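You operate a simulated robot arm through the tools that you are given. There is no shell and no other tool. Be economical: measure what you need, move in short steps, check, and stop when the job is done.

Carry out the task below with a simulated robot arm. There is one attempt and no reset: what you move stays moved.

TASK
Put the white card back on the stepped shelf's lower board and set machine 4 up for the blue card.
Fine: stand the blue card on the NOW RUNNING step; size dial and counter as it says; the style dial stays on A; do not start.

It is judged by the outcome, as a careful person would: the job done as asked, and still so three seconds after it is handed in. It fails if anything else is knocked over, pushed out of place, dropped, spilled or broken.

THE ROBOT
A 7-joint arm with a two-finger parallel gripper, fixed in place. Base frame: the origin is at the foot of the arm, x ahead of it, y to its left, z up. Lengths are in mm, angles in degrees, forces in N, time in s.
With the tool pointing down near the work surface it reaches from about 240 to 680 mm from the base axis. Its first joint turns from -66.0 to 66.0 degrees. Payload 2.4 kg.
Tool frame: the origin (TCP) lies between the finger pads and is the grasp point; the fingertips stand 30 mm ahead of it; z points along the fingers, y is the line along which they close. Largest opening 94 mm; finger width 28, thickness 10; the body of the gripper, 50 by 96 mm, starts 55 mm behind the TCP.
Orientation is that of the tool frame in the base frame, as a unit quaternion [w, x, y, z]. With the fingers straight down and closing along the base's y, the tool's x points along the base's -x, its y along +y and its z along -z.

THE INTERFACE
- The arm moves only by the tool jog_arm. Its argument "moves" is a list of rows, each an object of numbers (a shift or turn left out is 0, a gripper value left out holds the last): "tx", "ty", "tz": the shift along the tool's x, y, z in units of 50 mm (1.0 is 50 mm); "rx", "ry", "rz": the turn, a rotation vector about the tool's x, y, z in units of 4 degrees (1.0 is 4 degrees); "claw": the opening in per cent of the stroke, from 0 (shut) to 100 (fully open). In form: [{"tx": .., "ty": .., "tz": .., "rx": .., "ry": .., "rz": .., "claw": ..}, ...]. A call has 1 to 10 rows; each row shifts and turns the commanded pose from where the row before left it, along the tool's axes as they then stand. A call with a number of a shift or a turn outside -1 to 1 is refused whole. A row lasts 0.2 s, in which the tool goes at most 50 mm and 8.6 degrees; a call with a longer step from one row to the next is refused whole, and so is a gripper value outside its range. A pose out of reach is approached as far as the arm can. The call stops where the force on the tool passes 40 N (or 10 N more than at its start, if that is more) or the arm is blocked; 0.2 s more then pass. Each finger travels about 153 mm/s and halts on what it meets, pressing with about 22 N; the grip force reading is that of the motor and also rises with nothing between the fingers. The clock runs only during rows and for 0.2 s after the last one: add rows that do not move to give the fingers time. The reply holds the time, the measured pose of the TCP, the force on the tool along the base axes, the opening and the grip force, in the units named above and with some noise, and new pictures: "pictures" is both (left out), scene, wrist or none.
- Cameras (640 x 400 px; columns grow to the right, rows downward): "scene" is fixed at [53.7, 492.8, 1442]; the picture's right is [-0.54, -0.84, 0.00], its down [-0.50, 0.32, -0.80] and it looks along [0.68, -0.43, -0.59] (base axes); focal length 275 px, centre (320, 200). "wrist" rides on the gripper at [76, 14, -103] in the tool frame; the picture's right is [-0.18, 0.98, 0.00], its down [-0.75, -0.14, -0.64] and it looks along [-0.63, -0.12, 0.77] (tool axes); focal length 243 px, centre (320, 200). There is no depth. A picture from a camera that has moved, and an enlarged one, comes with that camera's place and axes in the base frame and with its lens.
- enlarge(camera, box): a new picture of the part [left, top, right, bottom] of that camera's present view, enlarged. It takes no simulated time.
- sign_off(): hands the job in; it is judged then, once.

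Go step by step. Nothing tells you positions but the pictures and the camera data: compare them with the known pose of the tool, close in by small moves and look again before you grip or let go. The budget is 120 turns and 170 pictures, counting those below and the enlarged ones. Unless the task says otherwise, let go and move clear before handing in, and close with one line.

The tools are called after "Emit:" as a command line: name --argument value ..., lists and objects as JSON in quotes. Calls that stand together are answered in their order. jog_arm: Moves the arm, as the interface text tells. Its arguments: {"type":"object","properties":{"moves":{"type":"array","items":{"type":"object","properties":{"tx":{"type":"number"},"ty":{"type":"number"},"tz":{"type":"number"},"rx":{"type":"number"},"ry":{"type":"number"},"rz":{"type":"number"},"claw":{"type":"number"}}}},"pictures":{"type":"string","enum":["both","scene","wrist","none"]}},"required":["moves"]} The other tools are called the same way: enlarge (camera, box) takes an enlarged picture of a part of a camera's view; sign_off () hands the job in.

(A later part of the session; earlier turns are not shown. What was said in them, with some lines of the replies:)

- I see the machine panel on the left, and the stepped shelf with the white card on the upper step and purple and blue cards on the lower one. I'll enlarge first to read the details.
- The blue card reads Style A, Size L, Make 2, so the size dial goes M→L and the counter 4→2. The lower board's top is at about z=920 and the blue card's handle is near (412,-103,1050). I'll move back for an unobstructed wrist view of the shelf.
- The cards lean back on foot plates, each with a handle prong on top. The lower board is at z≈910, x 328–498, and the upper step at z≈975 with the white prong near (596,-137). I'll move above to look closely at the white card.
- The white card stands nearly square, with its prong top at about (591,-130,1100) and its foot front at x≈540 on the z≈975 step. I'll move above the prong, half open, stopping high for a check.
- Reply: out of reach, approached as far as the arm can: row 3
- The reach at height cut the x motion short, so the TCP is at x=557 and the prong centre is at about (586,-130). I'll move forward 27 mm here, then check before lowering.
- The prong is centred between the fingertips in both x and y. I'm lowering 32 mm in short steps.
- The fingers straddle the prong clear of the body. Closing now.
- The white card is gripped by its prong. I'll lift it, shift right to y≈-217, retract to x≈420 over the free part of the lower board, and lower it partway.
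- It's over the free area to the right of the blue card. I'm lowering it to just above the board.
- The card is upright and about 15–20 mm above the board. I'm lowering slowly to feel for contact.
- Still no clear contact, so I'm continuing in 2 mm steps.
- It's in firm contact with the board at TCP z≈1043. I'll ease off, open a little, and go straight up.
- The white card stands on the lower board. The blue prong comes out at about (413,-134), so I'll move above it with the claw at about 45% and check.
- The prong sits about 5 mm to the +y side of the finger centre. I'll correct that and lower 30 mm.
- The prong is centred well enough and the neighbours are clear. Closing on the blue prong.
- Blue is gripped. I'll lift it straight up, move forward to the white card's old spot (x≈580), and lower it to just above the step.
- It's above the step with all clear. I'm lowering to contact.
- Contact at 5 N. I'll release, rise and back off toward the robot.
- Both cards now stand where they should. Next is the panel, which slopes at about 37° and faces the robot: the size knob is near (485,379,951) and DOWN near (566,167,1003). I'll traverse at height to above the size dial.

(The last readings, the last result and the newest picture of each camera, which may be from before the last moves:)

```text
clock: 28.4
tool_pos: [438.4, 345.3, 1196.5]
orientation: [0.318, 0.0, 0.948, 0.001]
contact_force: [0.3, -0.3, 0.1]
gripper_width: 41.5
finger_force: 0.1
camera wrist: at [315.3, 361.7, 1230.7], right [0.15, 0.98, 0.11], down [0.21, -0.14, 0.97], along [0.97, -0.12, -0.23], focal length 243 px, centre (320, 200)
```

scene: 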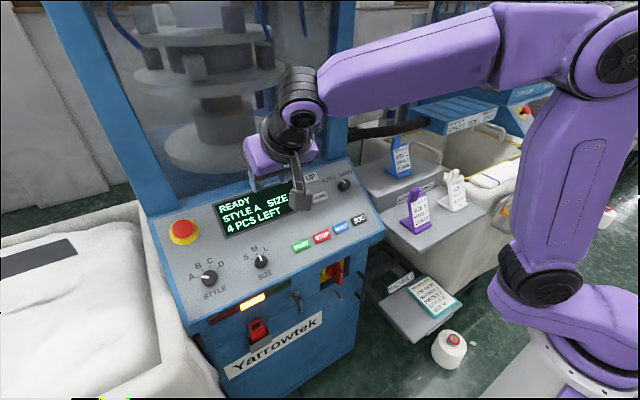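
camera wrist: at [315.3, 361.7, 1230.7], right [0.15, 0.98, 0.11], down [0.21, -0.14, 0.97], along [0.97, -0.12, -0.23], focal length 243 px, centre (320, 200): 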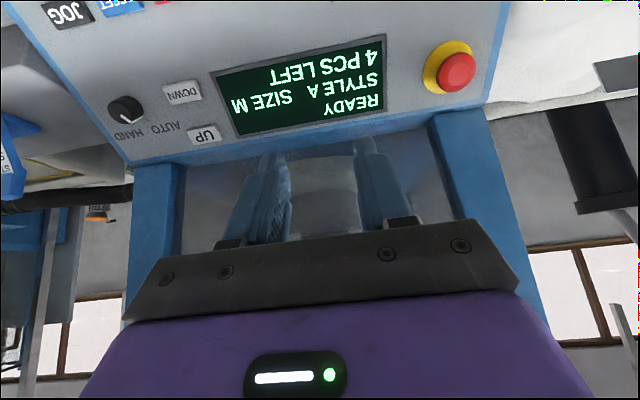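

The tool is tilted square to the panel. I'm moving to a standoff about 80 mm off the size dial.

Emit:
jog_arm --moves '[{"tx": 0.55, "ty": 0.17, "tz": 0.7, "claw": 64}, {"tx": 0.55, "ty": 0.17, "tz": 0.7}, {"tx": 0.55, "ty": 0.17, "tz": 0.7}, {"tx": 0.55, "ty": 0.17, "tz": 0.7}, {}]'

Emit:
enlarge --camera "wrist" --box '[200, 60, 440, 240]'

Emit:
enlarge --camera "scene" --box '[180, 160, 340, 290]'

```text
clock: 29.6
tool_pos: [435.9, 381.9, 1017.5]
orientation: [0.317, -0.001, 0.948, 0.0]
contact_force: [-0.3, -0.2, -0.4]
gripper_width: 60.3
finger_force: 0.0
camera wrist: at [312.5, 396.5, 1053.4], right [0.15, 0.98, 0.11], down [0.22, -0.14, 0.97], along [0.97, -0.12, -0.23], focal length 243 px, centre (320, 200)
```

scene: 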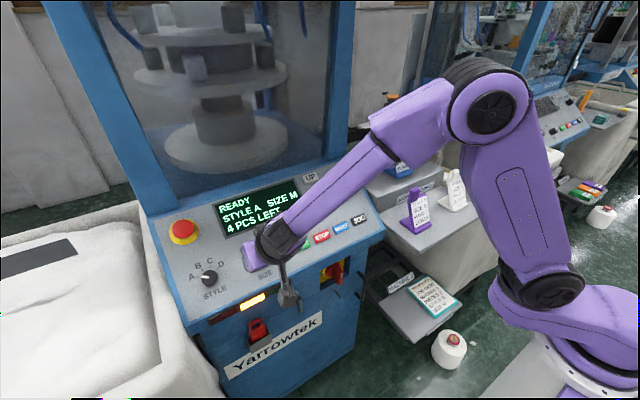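
wrist: 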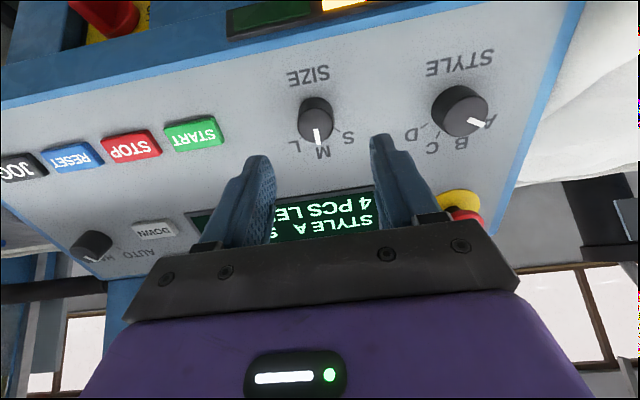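

```text
2.22 times, centred on (320, 150) of wrist
camera zoom: at [312.5, 396.5, 1053.4], right [0.15, 0.98, 0.11], down [0.22, -0.14, 0.97], along [0.97, -0.12, -0.23], focal length 539 px, centre (320, 311)
```

zoom: 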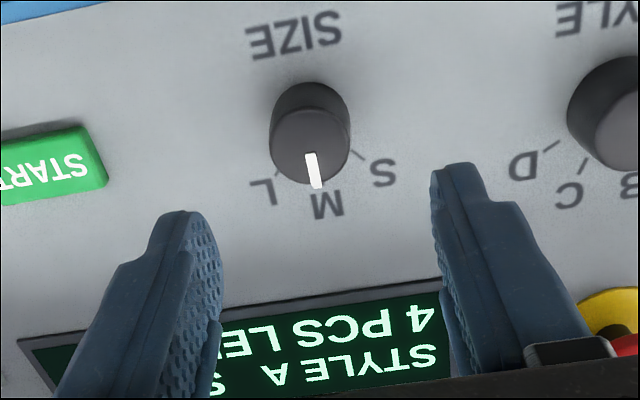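

```text
3.08 times, centred on (260, 225) of scene
camera zoom: at [53.7, 492.8, 1442.0], right [-0.54, -0.84, 0.0], down [-0.5, 0.32, -0.8], along [0.68, -0.43, -0.59], focal length 847 px, centre (505, 123)
```

zoom: 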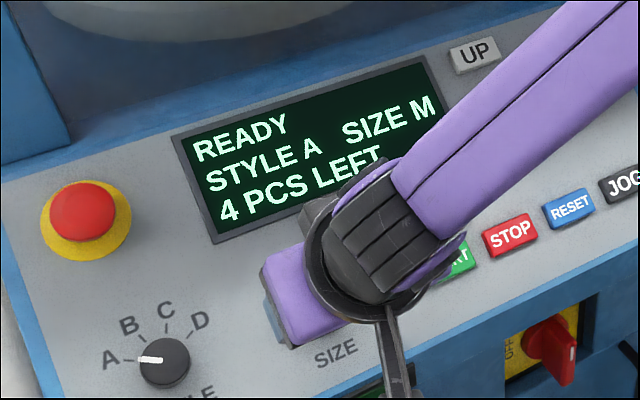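

The knob axis is within about 3 mm of the tool axis, with the face 79 mm ahead, diameter ≈28 and height ≈20. I'm centring and advancing 45 mm, then checking.

Emit:
jog_arm --moves '[{"tx": 0.03, "ty": -0.06, "tz": 0.45}, {"tz": 0.45}, {}]' --pictures "none"

Emit:
enlarge --camera "wrist" --box '[200, 60, 440, 240]'

```text
clock: 30.4
tool_pos: [463.1, 377.3, 981.2]
orientation: [0.318, 0.0, 0.948, 0.0]
contact_force: [0.3, 0.2, 0.5]
gripper_width: 60.4
finger_force: 0.0
```

```text
2.22 times, centred on (320, 150) of wrist
camera zoom: at [339.2, 392.3, 1015.9], right [0.15, 0.98, 0.11], down [0.22, -0.14, 0.97], along [0.97, -0.12, -0.23], focal length 539 px, centre (320, 311)
```

zoom: 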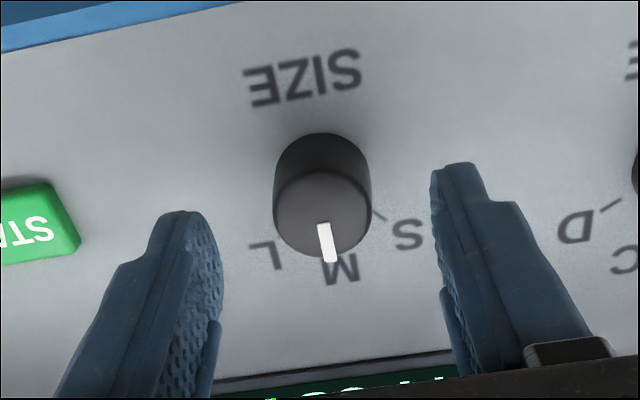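

The knob is centred between the fingers. I'll advance 17 mm so the pads overlap it, then grip.

Emit:
jog_arm --moves '[{"tz": 0.2}, {"tz": 0.14}, {}]' --pictures "none"

Emit:
enlarge --camera "wrist" --box '[200, 60, 440, 240]'

```text
clock: 31.2
tool_pos: [471.3, 376.6, 965.3]
orientation: [0.318, 0.0, 0.948, 0.0]
contact_force: [0.2, 0.2, 0.4]
gripper_width: 60.0
finger_force: 0.2
```

```text
2.22 times, centred on (320, 150) of wrist
camera zoom: at [348.4, 392.0, 1001.6], right [0.15, 0.98, 0.11], down [0.22, -0.14, 0.97], along [0.97, -0.12, -0.23], focal length 539 px, centre (320, 311)
```

zoom: 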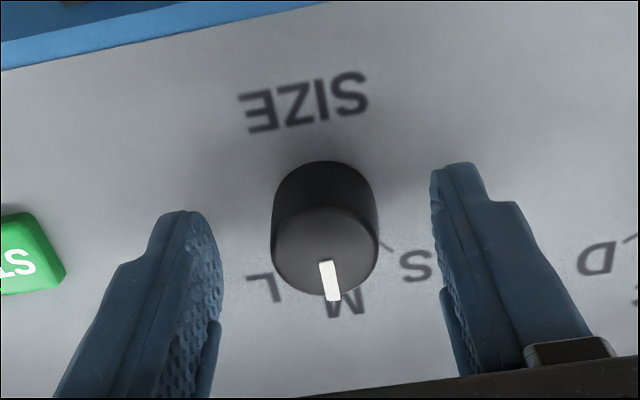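

The pads overlap the knob by about 14 mm. Closing on it.

Emit:
jog_arm --moves '[{"claw": 40}, {"claw": 0}, {}, {}]' --pictures "none"

Emit:
enlarge --camera "wrist" --box '[200, 60, 440, 240]'

```text
clock: 32.2
tool_pos: [471.2, 378.0, 966.2]
orientation: [0.317, -0.001, 0.948, 0.002]
contact_force: [5.9, 9.3, -4.9]
gripper_width: 28.9
finger_force: 44.4
```

```text
2.22 times, centred on (320, 150) of wrist
camera zoom: at [348.3, 392.8, 1001.6], right [0.14, 0.98, 0.11], down [0.22, -0.14, 0.97], along [0.97, -0.12, -0.23], focal length 539 px, centre (320, 311)
```

zoom: 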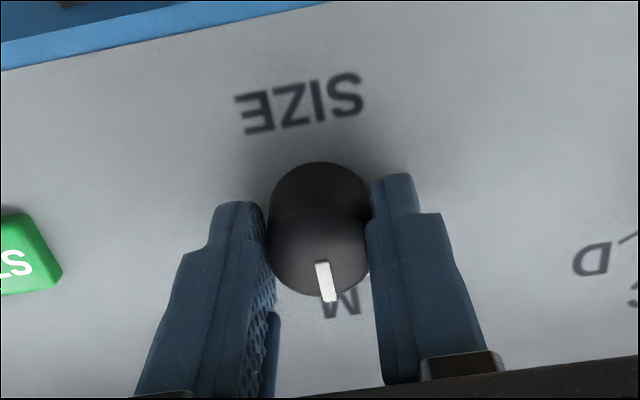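

It's gripped. I'll turn positive about tool z (M→L) in stages, starting with 24°, and check.

Emit:
jog_arm --moves '[{"ty": 0.02, "rz": 1}, {"rz": 1}, {"rz": 1}, {"rz": 1}, {"rz": 1}, {"rz": 1}, {}]' --pictures "none"

Emit:
enlarge --camera "wrist" --box '[200, 60, 440, 240]'

Emit:
enlarge --camera "scene" --box '[180, 160, 340, 290]'

```text
clock: 33.8
tool_pos: [472.8, 379.0, 965.3]
orientation: [0.311, 0.197, 0.927, 0.065]
contact_force: [-0.6, 4.5, 1.4]
gripper_width: 29.0
finger_force: 45.1
```

```text
2.22 times, centred on (320, 150) of wrist
camera zoom: at [358.2, 423.3, 1009.1], right [0.45, 0.82, 0.34], down [0.12, -0.44, 0.89], along [0.88, -0.37, -0.29], focal length 539 px, centre (320, 311)
```

zoom: 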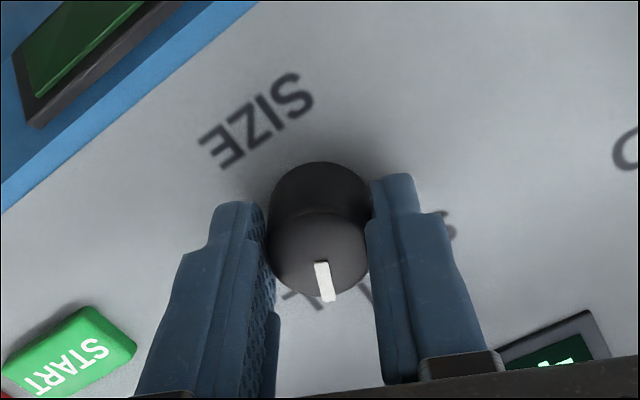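

```text
3.08 times, centred on (260, 225) of scene
camera zoom: at [53.7, 492.9, 1441.9], right [-0.54, -0.84, 0.0], down [-0.5, 0.32, -0.8], along [0.68, -0.43, -0.59], focal length 847 px, centre (505, 123)
```

zoom: 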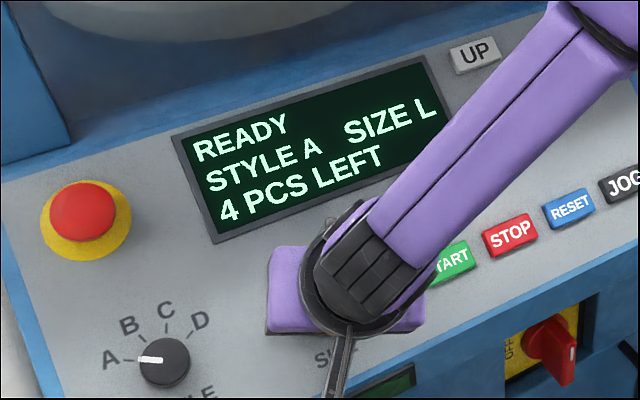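

The display already reads SIZE L. I'll turn the rest of the way so the pointer sits on the L mark.

Emit:
jog_arm --moves '[{"rz": 1}, {"rz": 1}, {"rz": 1}, {"rz": 1}, {"rz": 1}, {"rz": 0.75}, {}]' --pictures "none"

Emit:
enlarge --camera "wrist" --box '[200, 60, 440, 240]'

```text
clock: 35.4
tool_pos: [471.9, 379.2, 965.8]
orientation: [0.291, 0.378, 0.869, 0.127]
contact_force: [4.8, 10.1, 0.3]
gripper_width: 28.9
finger_force: 45.1
```

```text
2.22 times, centred on (320, 150) of wrist
camera zoom: at [376.0, 445.0, 1022.7], right [0.67, 0.54, 0.51], down [-0.06, -0.65, 0.76], along [0.74, -0.54, -0.41], focal length 539 px, centre (320, 311)
```

zoom: 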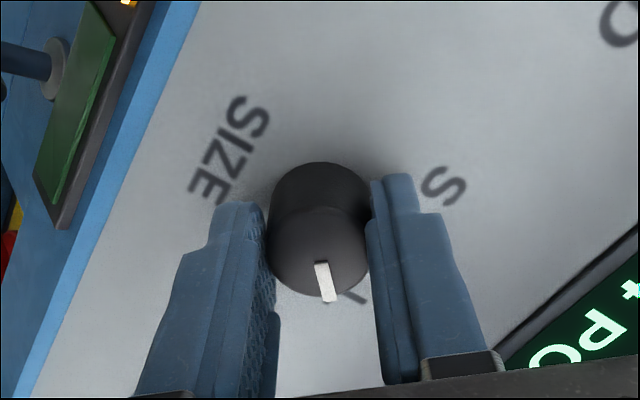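

It has turned 47° in total. I'll release, back off along the tool axis, and check the pointer.

Emit:
jog_arm --moves '[{"claw": 50}, {}, {"tz": -0.5}, {"tz": -0.7}, {}]' --pictures "wrist"

Emit:
enlarge --camera "wrist" --box '[200, 60, 440, 240]'

```text
clock: 36.6
tool_pos: [433.9, 376.4, 1013.2]
orientation: [0.291, 0.378, 0.87, 0.126]
contact_force: [-0.5, -0.7, 0.6]
gripper_width: 47.0
finger_force: 0.0
camera wrist: at [338.7, 443.1, 1069.9], right [0.67, 0.54, 0.51], down [-0.06, -0.65, 0.76], along [0.74, -0.54, -0.41], focal length 243 px, centre (320, 200)
```

wrist: 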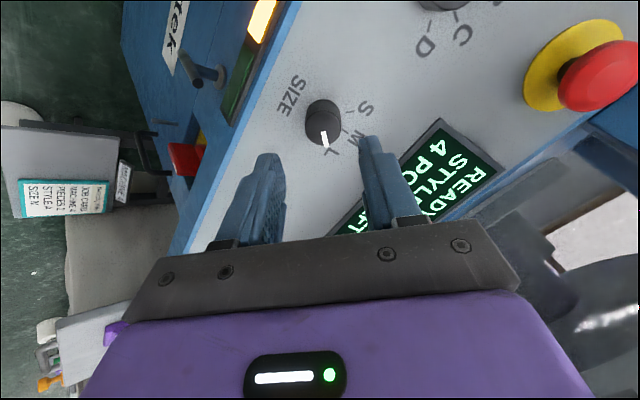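

```text
2.22 times, centred on (320, 150) of wrist
camera zoom: at [338.7, 443.1, 1069.9], right [0.67, 0.54, 0.51], down [-0.06, -0.65, 0.76], along [0.74, -0.54, -0.41], focal length 539 px, centre (320, 311)
```

zoom: 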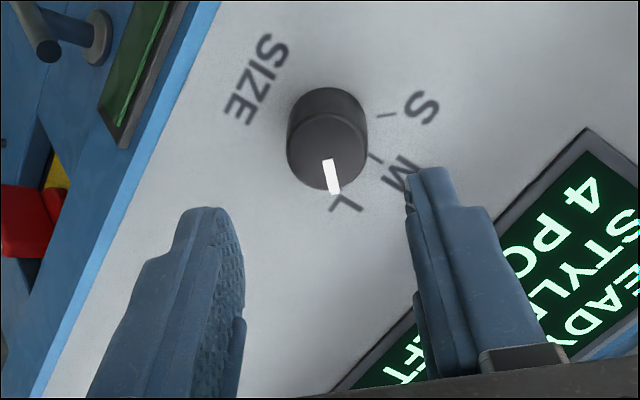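

The pointer is on L and the display shows SIZE L. I'll turn the wrist back, close the fingers, and move parallel to the panel to a standoff above DOWN.

Emit:
jog_arm --moves '[{"rz": -1}, {"rz": -1}, {"rz": -1}, {"rz": -1}, {"rz": -1}, {"rz": -1}, {"rz": -1}, {"rz": -1}, {"rz": -1}, {"rz": -1}]' --pictures "none"

Emit:
jog_arm --moves '[{"rz": -1, "claw": 0}, {"rz": -0.75, "tz": -0.3}, {"tx": -0.4, "ty": -0.836}, {"tx": -0.4, "ty": -0.836}, {"tx": -0.4, "ty": -0.836}, {"tx": -0.4, "ty": -0.836}, {"tx": -0.4, "ty": -0.836}, {}]'

Emit:
enlarge --camera "wrist" --box '[200, 60, 440, 240]'

Emit:
enlarge --camera "scene" --box '[170, 160, 370, 300]'

```text
clock: 38.8
tool_pos: [435.2, 378.2, 1013.4]
orientation: [0.317, 0.057, 0.947, 0.02]
contact_force: [0.5, -0.3, 0.4]
gripper_width: 47.2
finger_force: 0.0
```

```text
clock: 40.6
tool_pos: [508.6, 169.8, 1088.2]
orientation: [0.317, 0.0, 0.948, -0.001]
contact_force: [0.6, 0.2, 0.5]
gripper_width: 0.0
finger_force: 22.3
camera wrist: at [384.7, 185.4, 1123.2], right [0.15, 0.98, 0.11], down [0.22, -0.14, 0.97], along [0.97, -0.12, -0.23], focal length 243 px, centre (320, 200)
```

scene: 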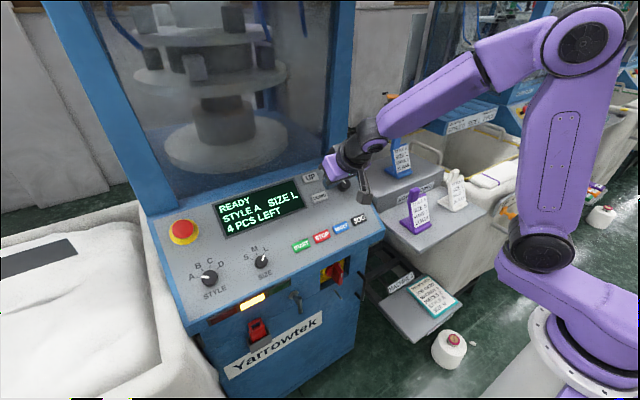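
wrist: 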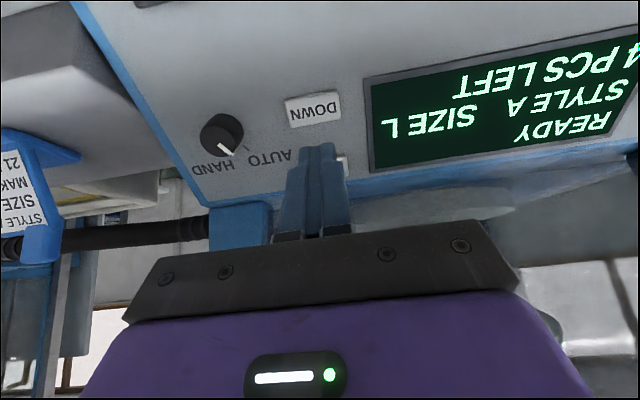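

```text
2.22 times, centred on (320, 150) of wrist
camera zoom: at [384.7, 185.4, 1123.2], right [0.15, 0.98, 0.11], down [0.22, -0.14, 0.97], along [0.97, -0.12, -0.23], focal length 539 px, centre (320, 311)
```

zoom: 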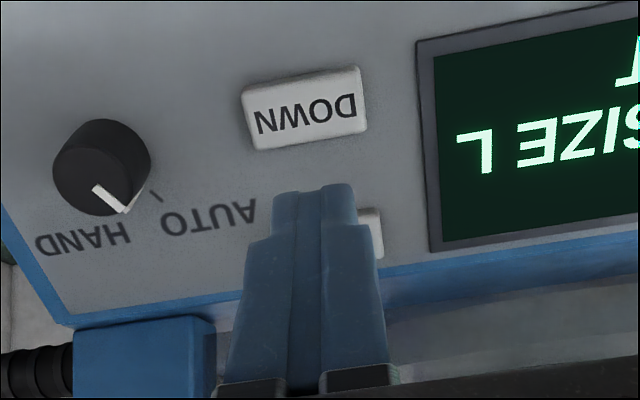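

```text
2.86 times, centred on (270, 230) of scene
camera zoom: at [53.7, 492.8, 1442.0], right [-0.54, -0.84, 0.0], down [-0.5, 0.32, -0.8], along [0.68, -0.43, -0.59], focal length 786 px, centre (463, 114)
```

zoom: 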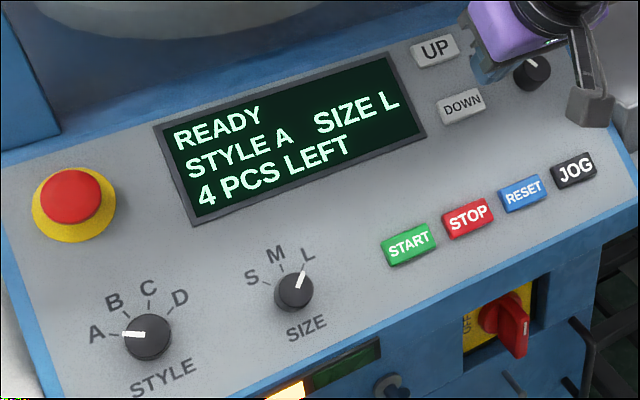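

DOWN is 102 mm ahead of the TCP, offset +6 and -4.5 mm. I'm centring and advancing 58 mm, then checking.

Emit:
jog_arm --moves '[{"tx": 0.116, "ty": -0.09, "tz": 0.4}, {"tz": 0.4}, {"tz": 0.36}, {}]' --pictures "none"

Emit:
enlarge --camera "wrist" --box '[200, 60, 440, 240]'

Emit:
enlarge --camera "scene" --box '[270, 150, 370, 230]'

```text
clock: 41.6
tool_pos: [538.3, 165.0, 1035.8]
orientation: [0.317, 0.0, 0.948, 0.0]
contact_force: [0.3, 0.0, 0.7]
gripper_width: 0.0
finger_force: 22.2
```

```text
2.22 times, centred on (320, 150) of wrist
camera zoom: at [414.3, 179.3, 1072.0], right [0.15, 0.98, 0.11], down [0.22, -0.14, 0.97], along [0.97, -0.12, -0.23], focal length 539 px, centre (320, 311)
```

zoom: 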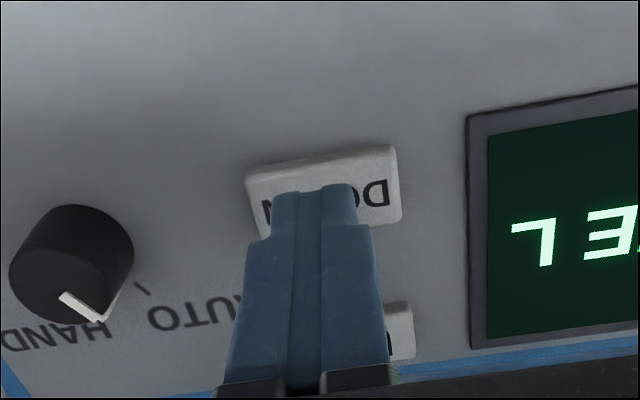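

```text
5.00 times, centred on (320, 190) of scene
camera zoom: at [53.7, 492.8, 1442.0], right [-0.54, -0.84, 0.0], down [-0.5, 0.32, -0.8], along [0.68, -0.43, -0.59], focal length 1376 px, centre (320, 250)
```

zoom: 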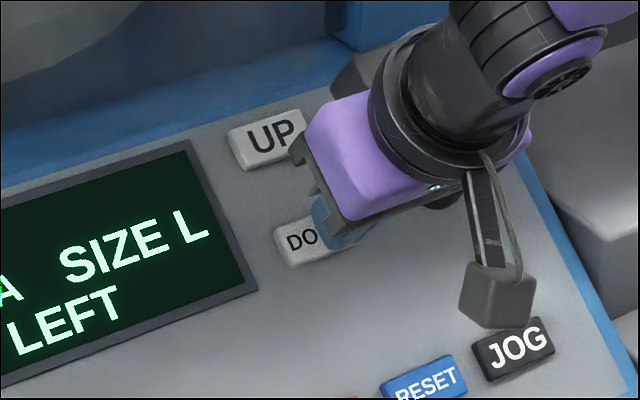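

The fingertips are centred on DOWN, about 14 mm off. I'm advancing carefully to contact and watching the counter.

Emit:
jog_arm --moves '[{"tz": 0.2}, {"tz": 0.06}, {}]' --pictures "none"

Emit:
jog_arm --moves '[{"tz": 0.05}, {}]' --pictures "none"

Emit:
enlarge --camera "scene" --box '[210, 150, 370, 250]'

```text
clock: 42.4
tool_pos: [544.8, 164.4, 1026.3]
orientation: [0.318, 0.001, 0.948, 0.0]
contact_force: [0.5, 1.1, -0.1]
gripper_width: 0.2
finger_force: 22.0
```

```text
clock: 43.0
tool_pos: [546.4, 164.7, 1024.1]
orientation: [0.318, 0.0, 0.948, -0.001]
contact_force: [-0.2, -1.2, 0.3]
gripper_width: 0.0
finger_force: 21.6
```

```text
4.00 times, centred on (290, 200) of scene
camera zoom: at [53.7, 492.8, 1442.0], right [-0.54, -0.84, 0.0], down [-0.5, 0.32, -0.8], along [0.68, -0.43, -0.59], focal length 1101 px, centre (440, 200)
```

zoom: 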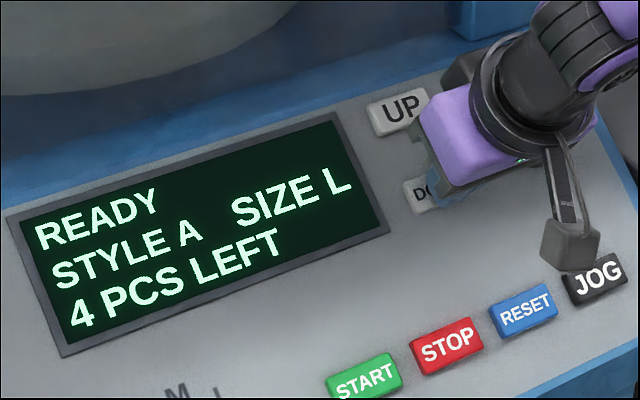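

No contact yet. I'm continuing in 2 mm steps.

Emit:
jog_arm --moves '[{"tz": 0.04}, {}]' --pictures "none"

Emit:
jog_arm --moves '[{"tz": 0.03}, {}]' --pictures "none"

Emit:
enlarge --camera "scene" --box '[210, 150, 370, 250]'

```text
clock: 43.6
tool_pos: [547.3, 163.3, 1022.3]
orientation: [0.317, 0.0, 0.948, 0.0]
contact_force: [-2.6, -0.3, 1.4]
gripper_width: 0.0
finger_force: 21.7
```

```text
clock: 44.2
tool_pos: [549.5, 164.6, 1020.7]
orientation: [0.317, 0.0, 0.948, 0.0]
contact_force: [-4.1, -1.2, 4.7]
gripper_width: 0.0
finger_force: 21.6
```

```text
4.00 times, centred on (290, 200) of scene
camera zoom: at [53.5, 492.8, 1442.0], right [-0.54, -0.84, 0.0], down [-0.5, 0.32, -0.8], along [0.68, -0.43, -0.59], focal length 1101 px, centre (440, 200)
```

zoom: 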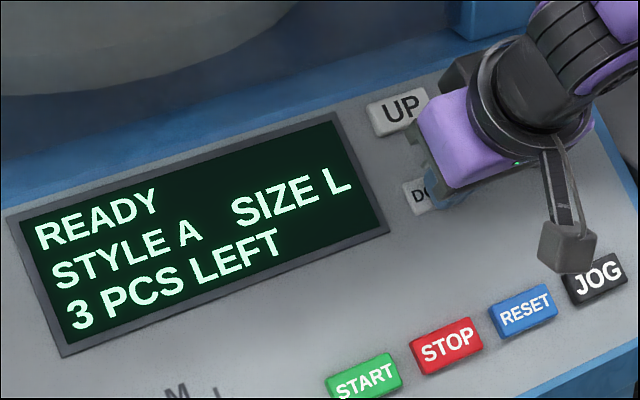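

The counter now reads 3. I'll back off 8 mm to release the button, then press once more to the same depth.

Emit:
jog_arm --moves '[{"tz": -0.16}, {}, {}]' --pictures "none"

Emit:
enlarge --camera "scene" --box '[210, 150, 370, 250]'

Emit:
jog_arm --moves '[{"tz": 0.13}, {"tz": 0.03}, {}]' --pictures "none"

Emit:
enlarge --camera "scene" --box '[210, 150, 370, 250]'

```text
clock: 45.0
tool_pos: [544.1, 164.9, 1028.3]
orientation: [0.317, 0.0, 0.948, 0.0]
contact_force: [0.6, -0.6, -0.1]
gripper_width: 0.0
finger_force: 22.0
```

```text
4.00 times, centred on (290, 200) of scene
camera zoom: at [53.7, 492.8, 1442.0], right [-0.54, -0.84, 0.0], down [-0.5, 0.32, -0.8], along [0.68, -0.43, -0.59], focal length 1101 px, centre (440, 200)
```

zoom: 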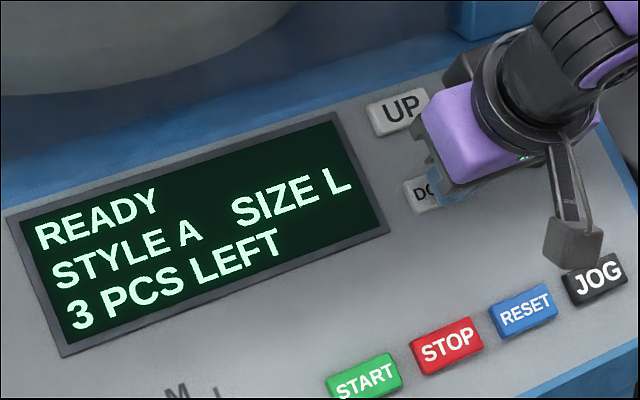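

```text
clock: 45.8
tool_pos: [548.3, 164.7, 1022.2]
orientation: [0.317, 0.0, 0.949, 0.0]
contact_force: [-4.7, -0.2, 2.7]
gripper_width: 0.0
finger_force: 22.1
```

```text
4.00 times, centred on (290, 200) of scene
camera zoom: at [53.5, 492.8, 1442.0], right [-0.54, -0.84, 0.0], down [-0.5, 0.32, -0.8], along [0.68, -0.43, -0.59], focal length 1101 px, centre (440, 200)
```

zoom: 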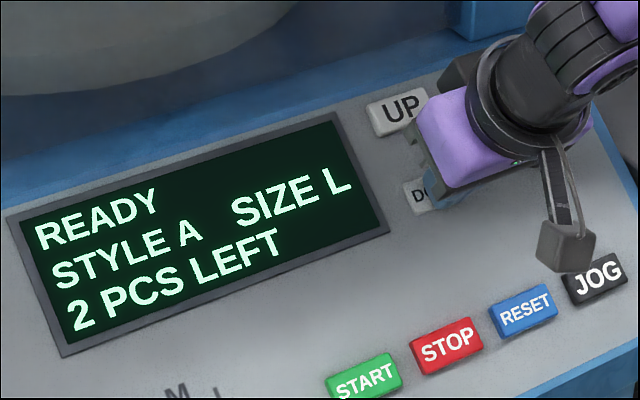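

The counter reads 2 PCS LEFT. I'll retract along the tool axis, well clear, and do a final check.

Emit:
jog_arm --moves '[{"tz": -0.5}, {"tz": -0.9}, {"tz": -0.9}, {"tz": -0.9}, {}, {}, {}]'

Emit:
enlarge --camera "scene" --box '[150, 150, 390, 300]'

Emit:
enlarge --camera "scene" --box '[360, 110, 500, 240]'

```text
clock: 47.4
tool_pos: [450.7, 166.9, 1150.3]
orientation: [0.318, 0.0, 0.948, -0.001]
contact_force: [0.8, 0.2, -0.4]
gripper_width: 0.0
finger_force: 22.2
camera wrist: at [328.3, 181.4, 1185.9], right [0.15, 0.98, 0.11], down [0.22, -0.14, 0.97], along [0.97, -0.12, -0.23], focal length 243 px, centre (320, 200)
```

scene: 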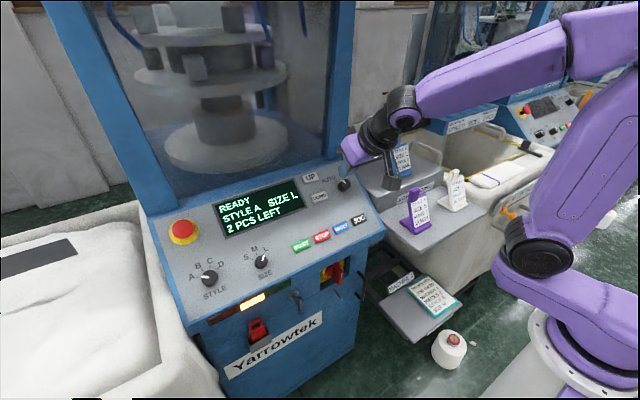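
wrist: 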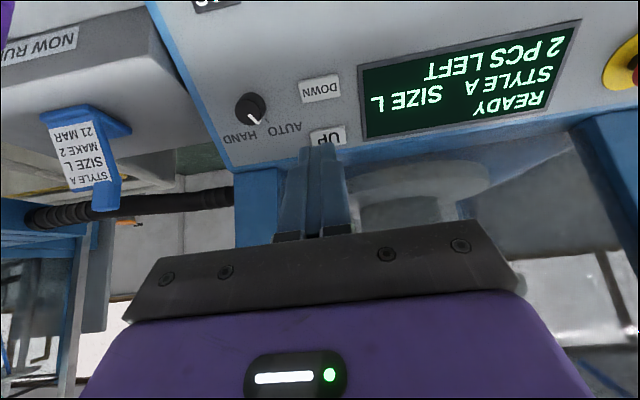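

```text
2.67 times, centred on (270, 225) of scene
camera zoom: at [53.7, 492.8, 1442.0], right [-0.54, -0.84, 0.0], down [-0.5, 0.32, -0.8], along [0.68, -0.43, -0.59], focal length 734 px, centre (453, 133)
```

zoom: 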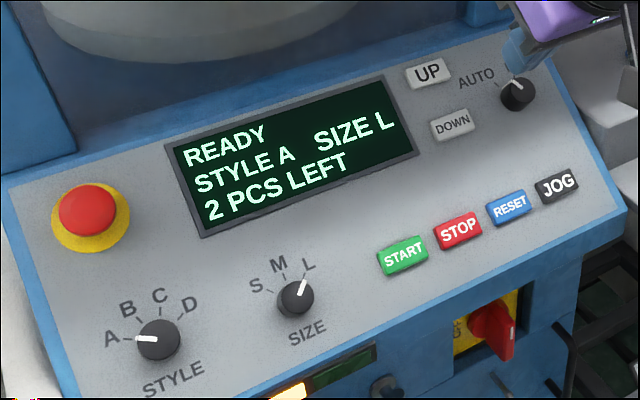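

```text
3.08 times, centred on (430, 175) of scene
camera zoom: at [53.7, 492.8, 1442.0], right [-0.54, -0.84, 0.0], down [-0.5, 0.32, -0.8], along [0.68, -0.43, -0.59], focal length 847 px, centre (-18, 277)
```

zoom: 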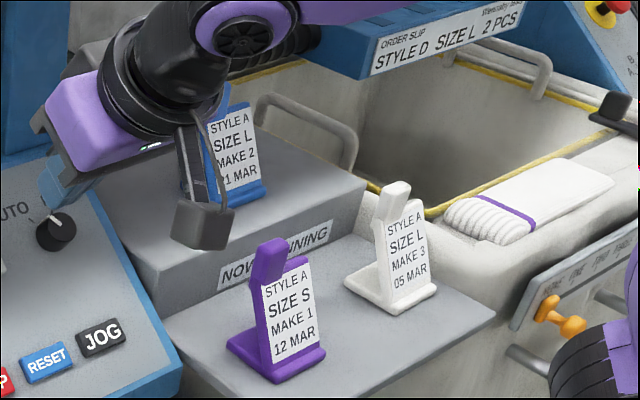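

Everything is in place: blue is on the step, white is on the lower board, the display reads READY / STYLE A / SIZE L / 2 PCS LEFT, and the arm is clear. I'm handing in.

Emit:
sign_off

```text
The job is handed in.
```

The white card is back on the lower board and the blue card stands on the NOW RUNNING step; machine 4 is set to size L with 2 pieces left, the style dial still on A, and it has not been started.
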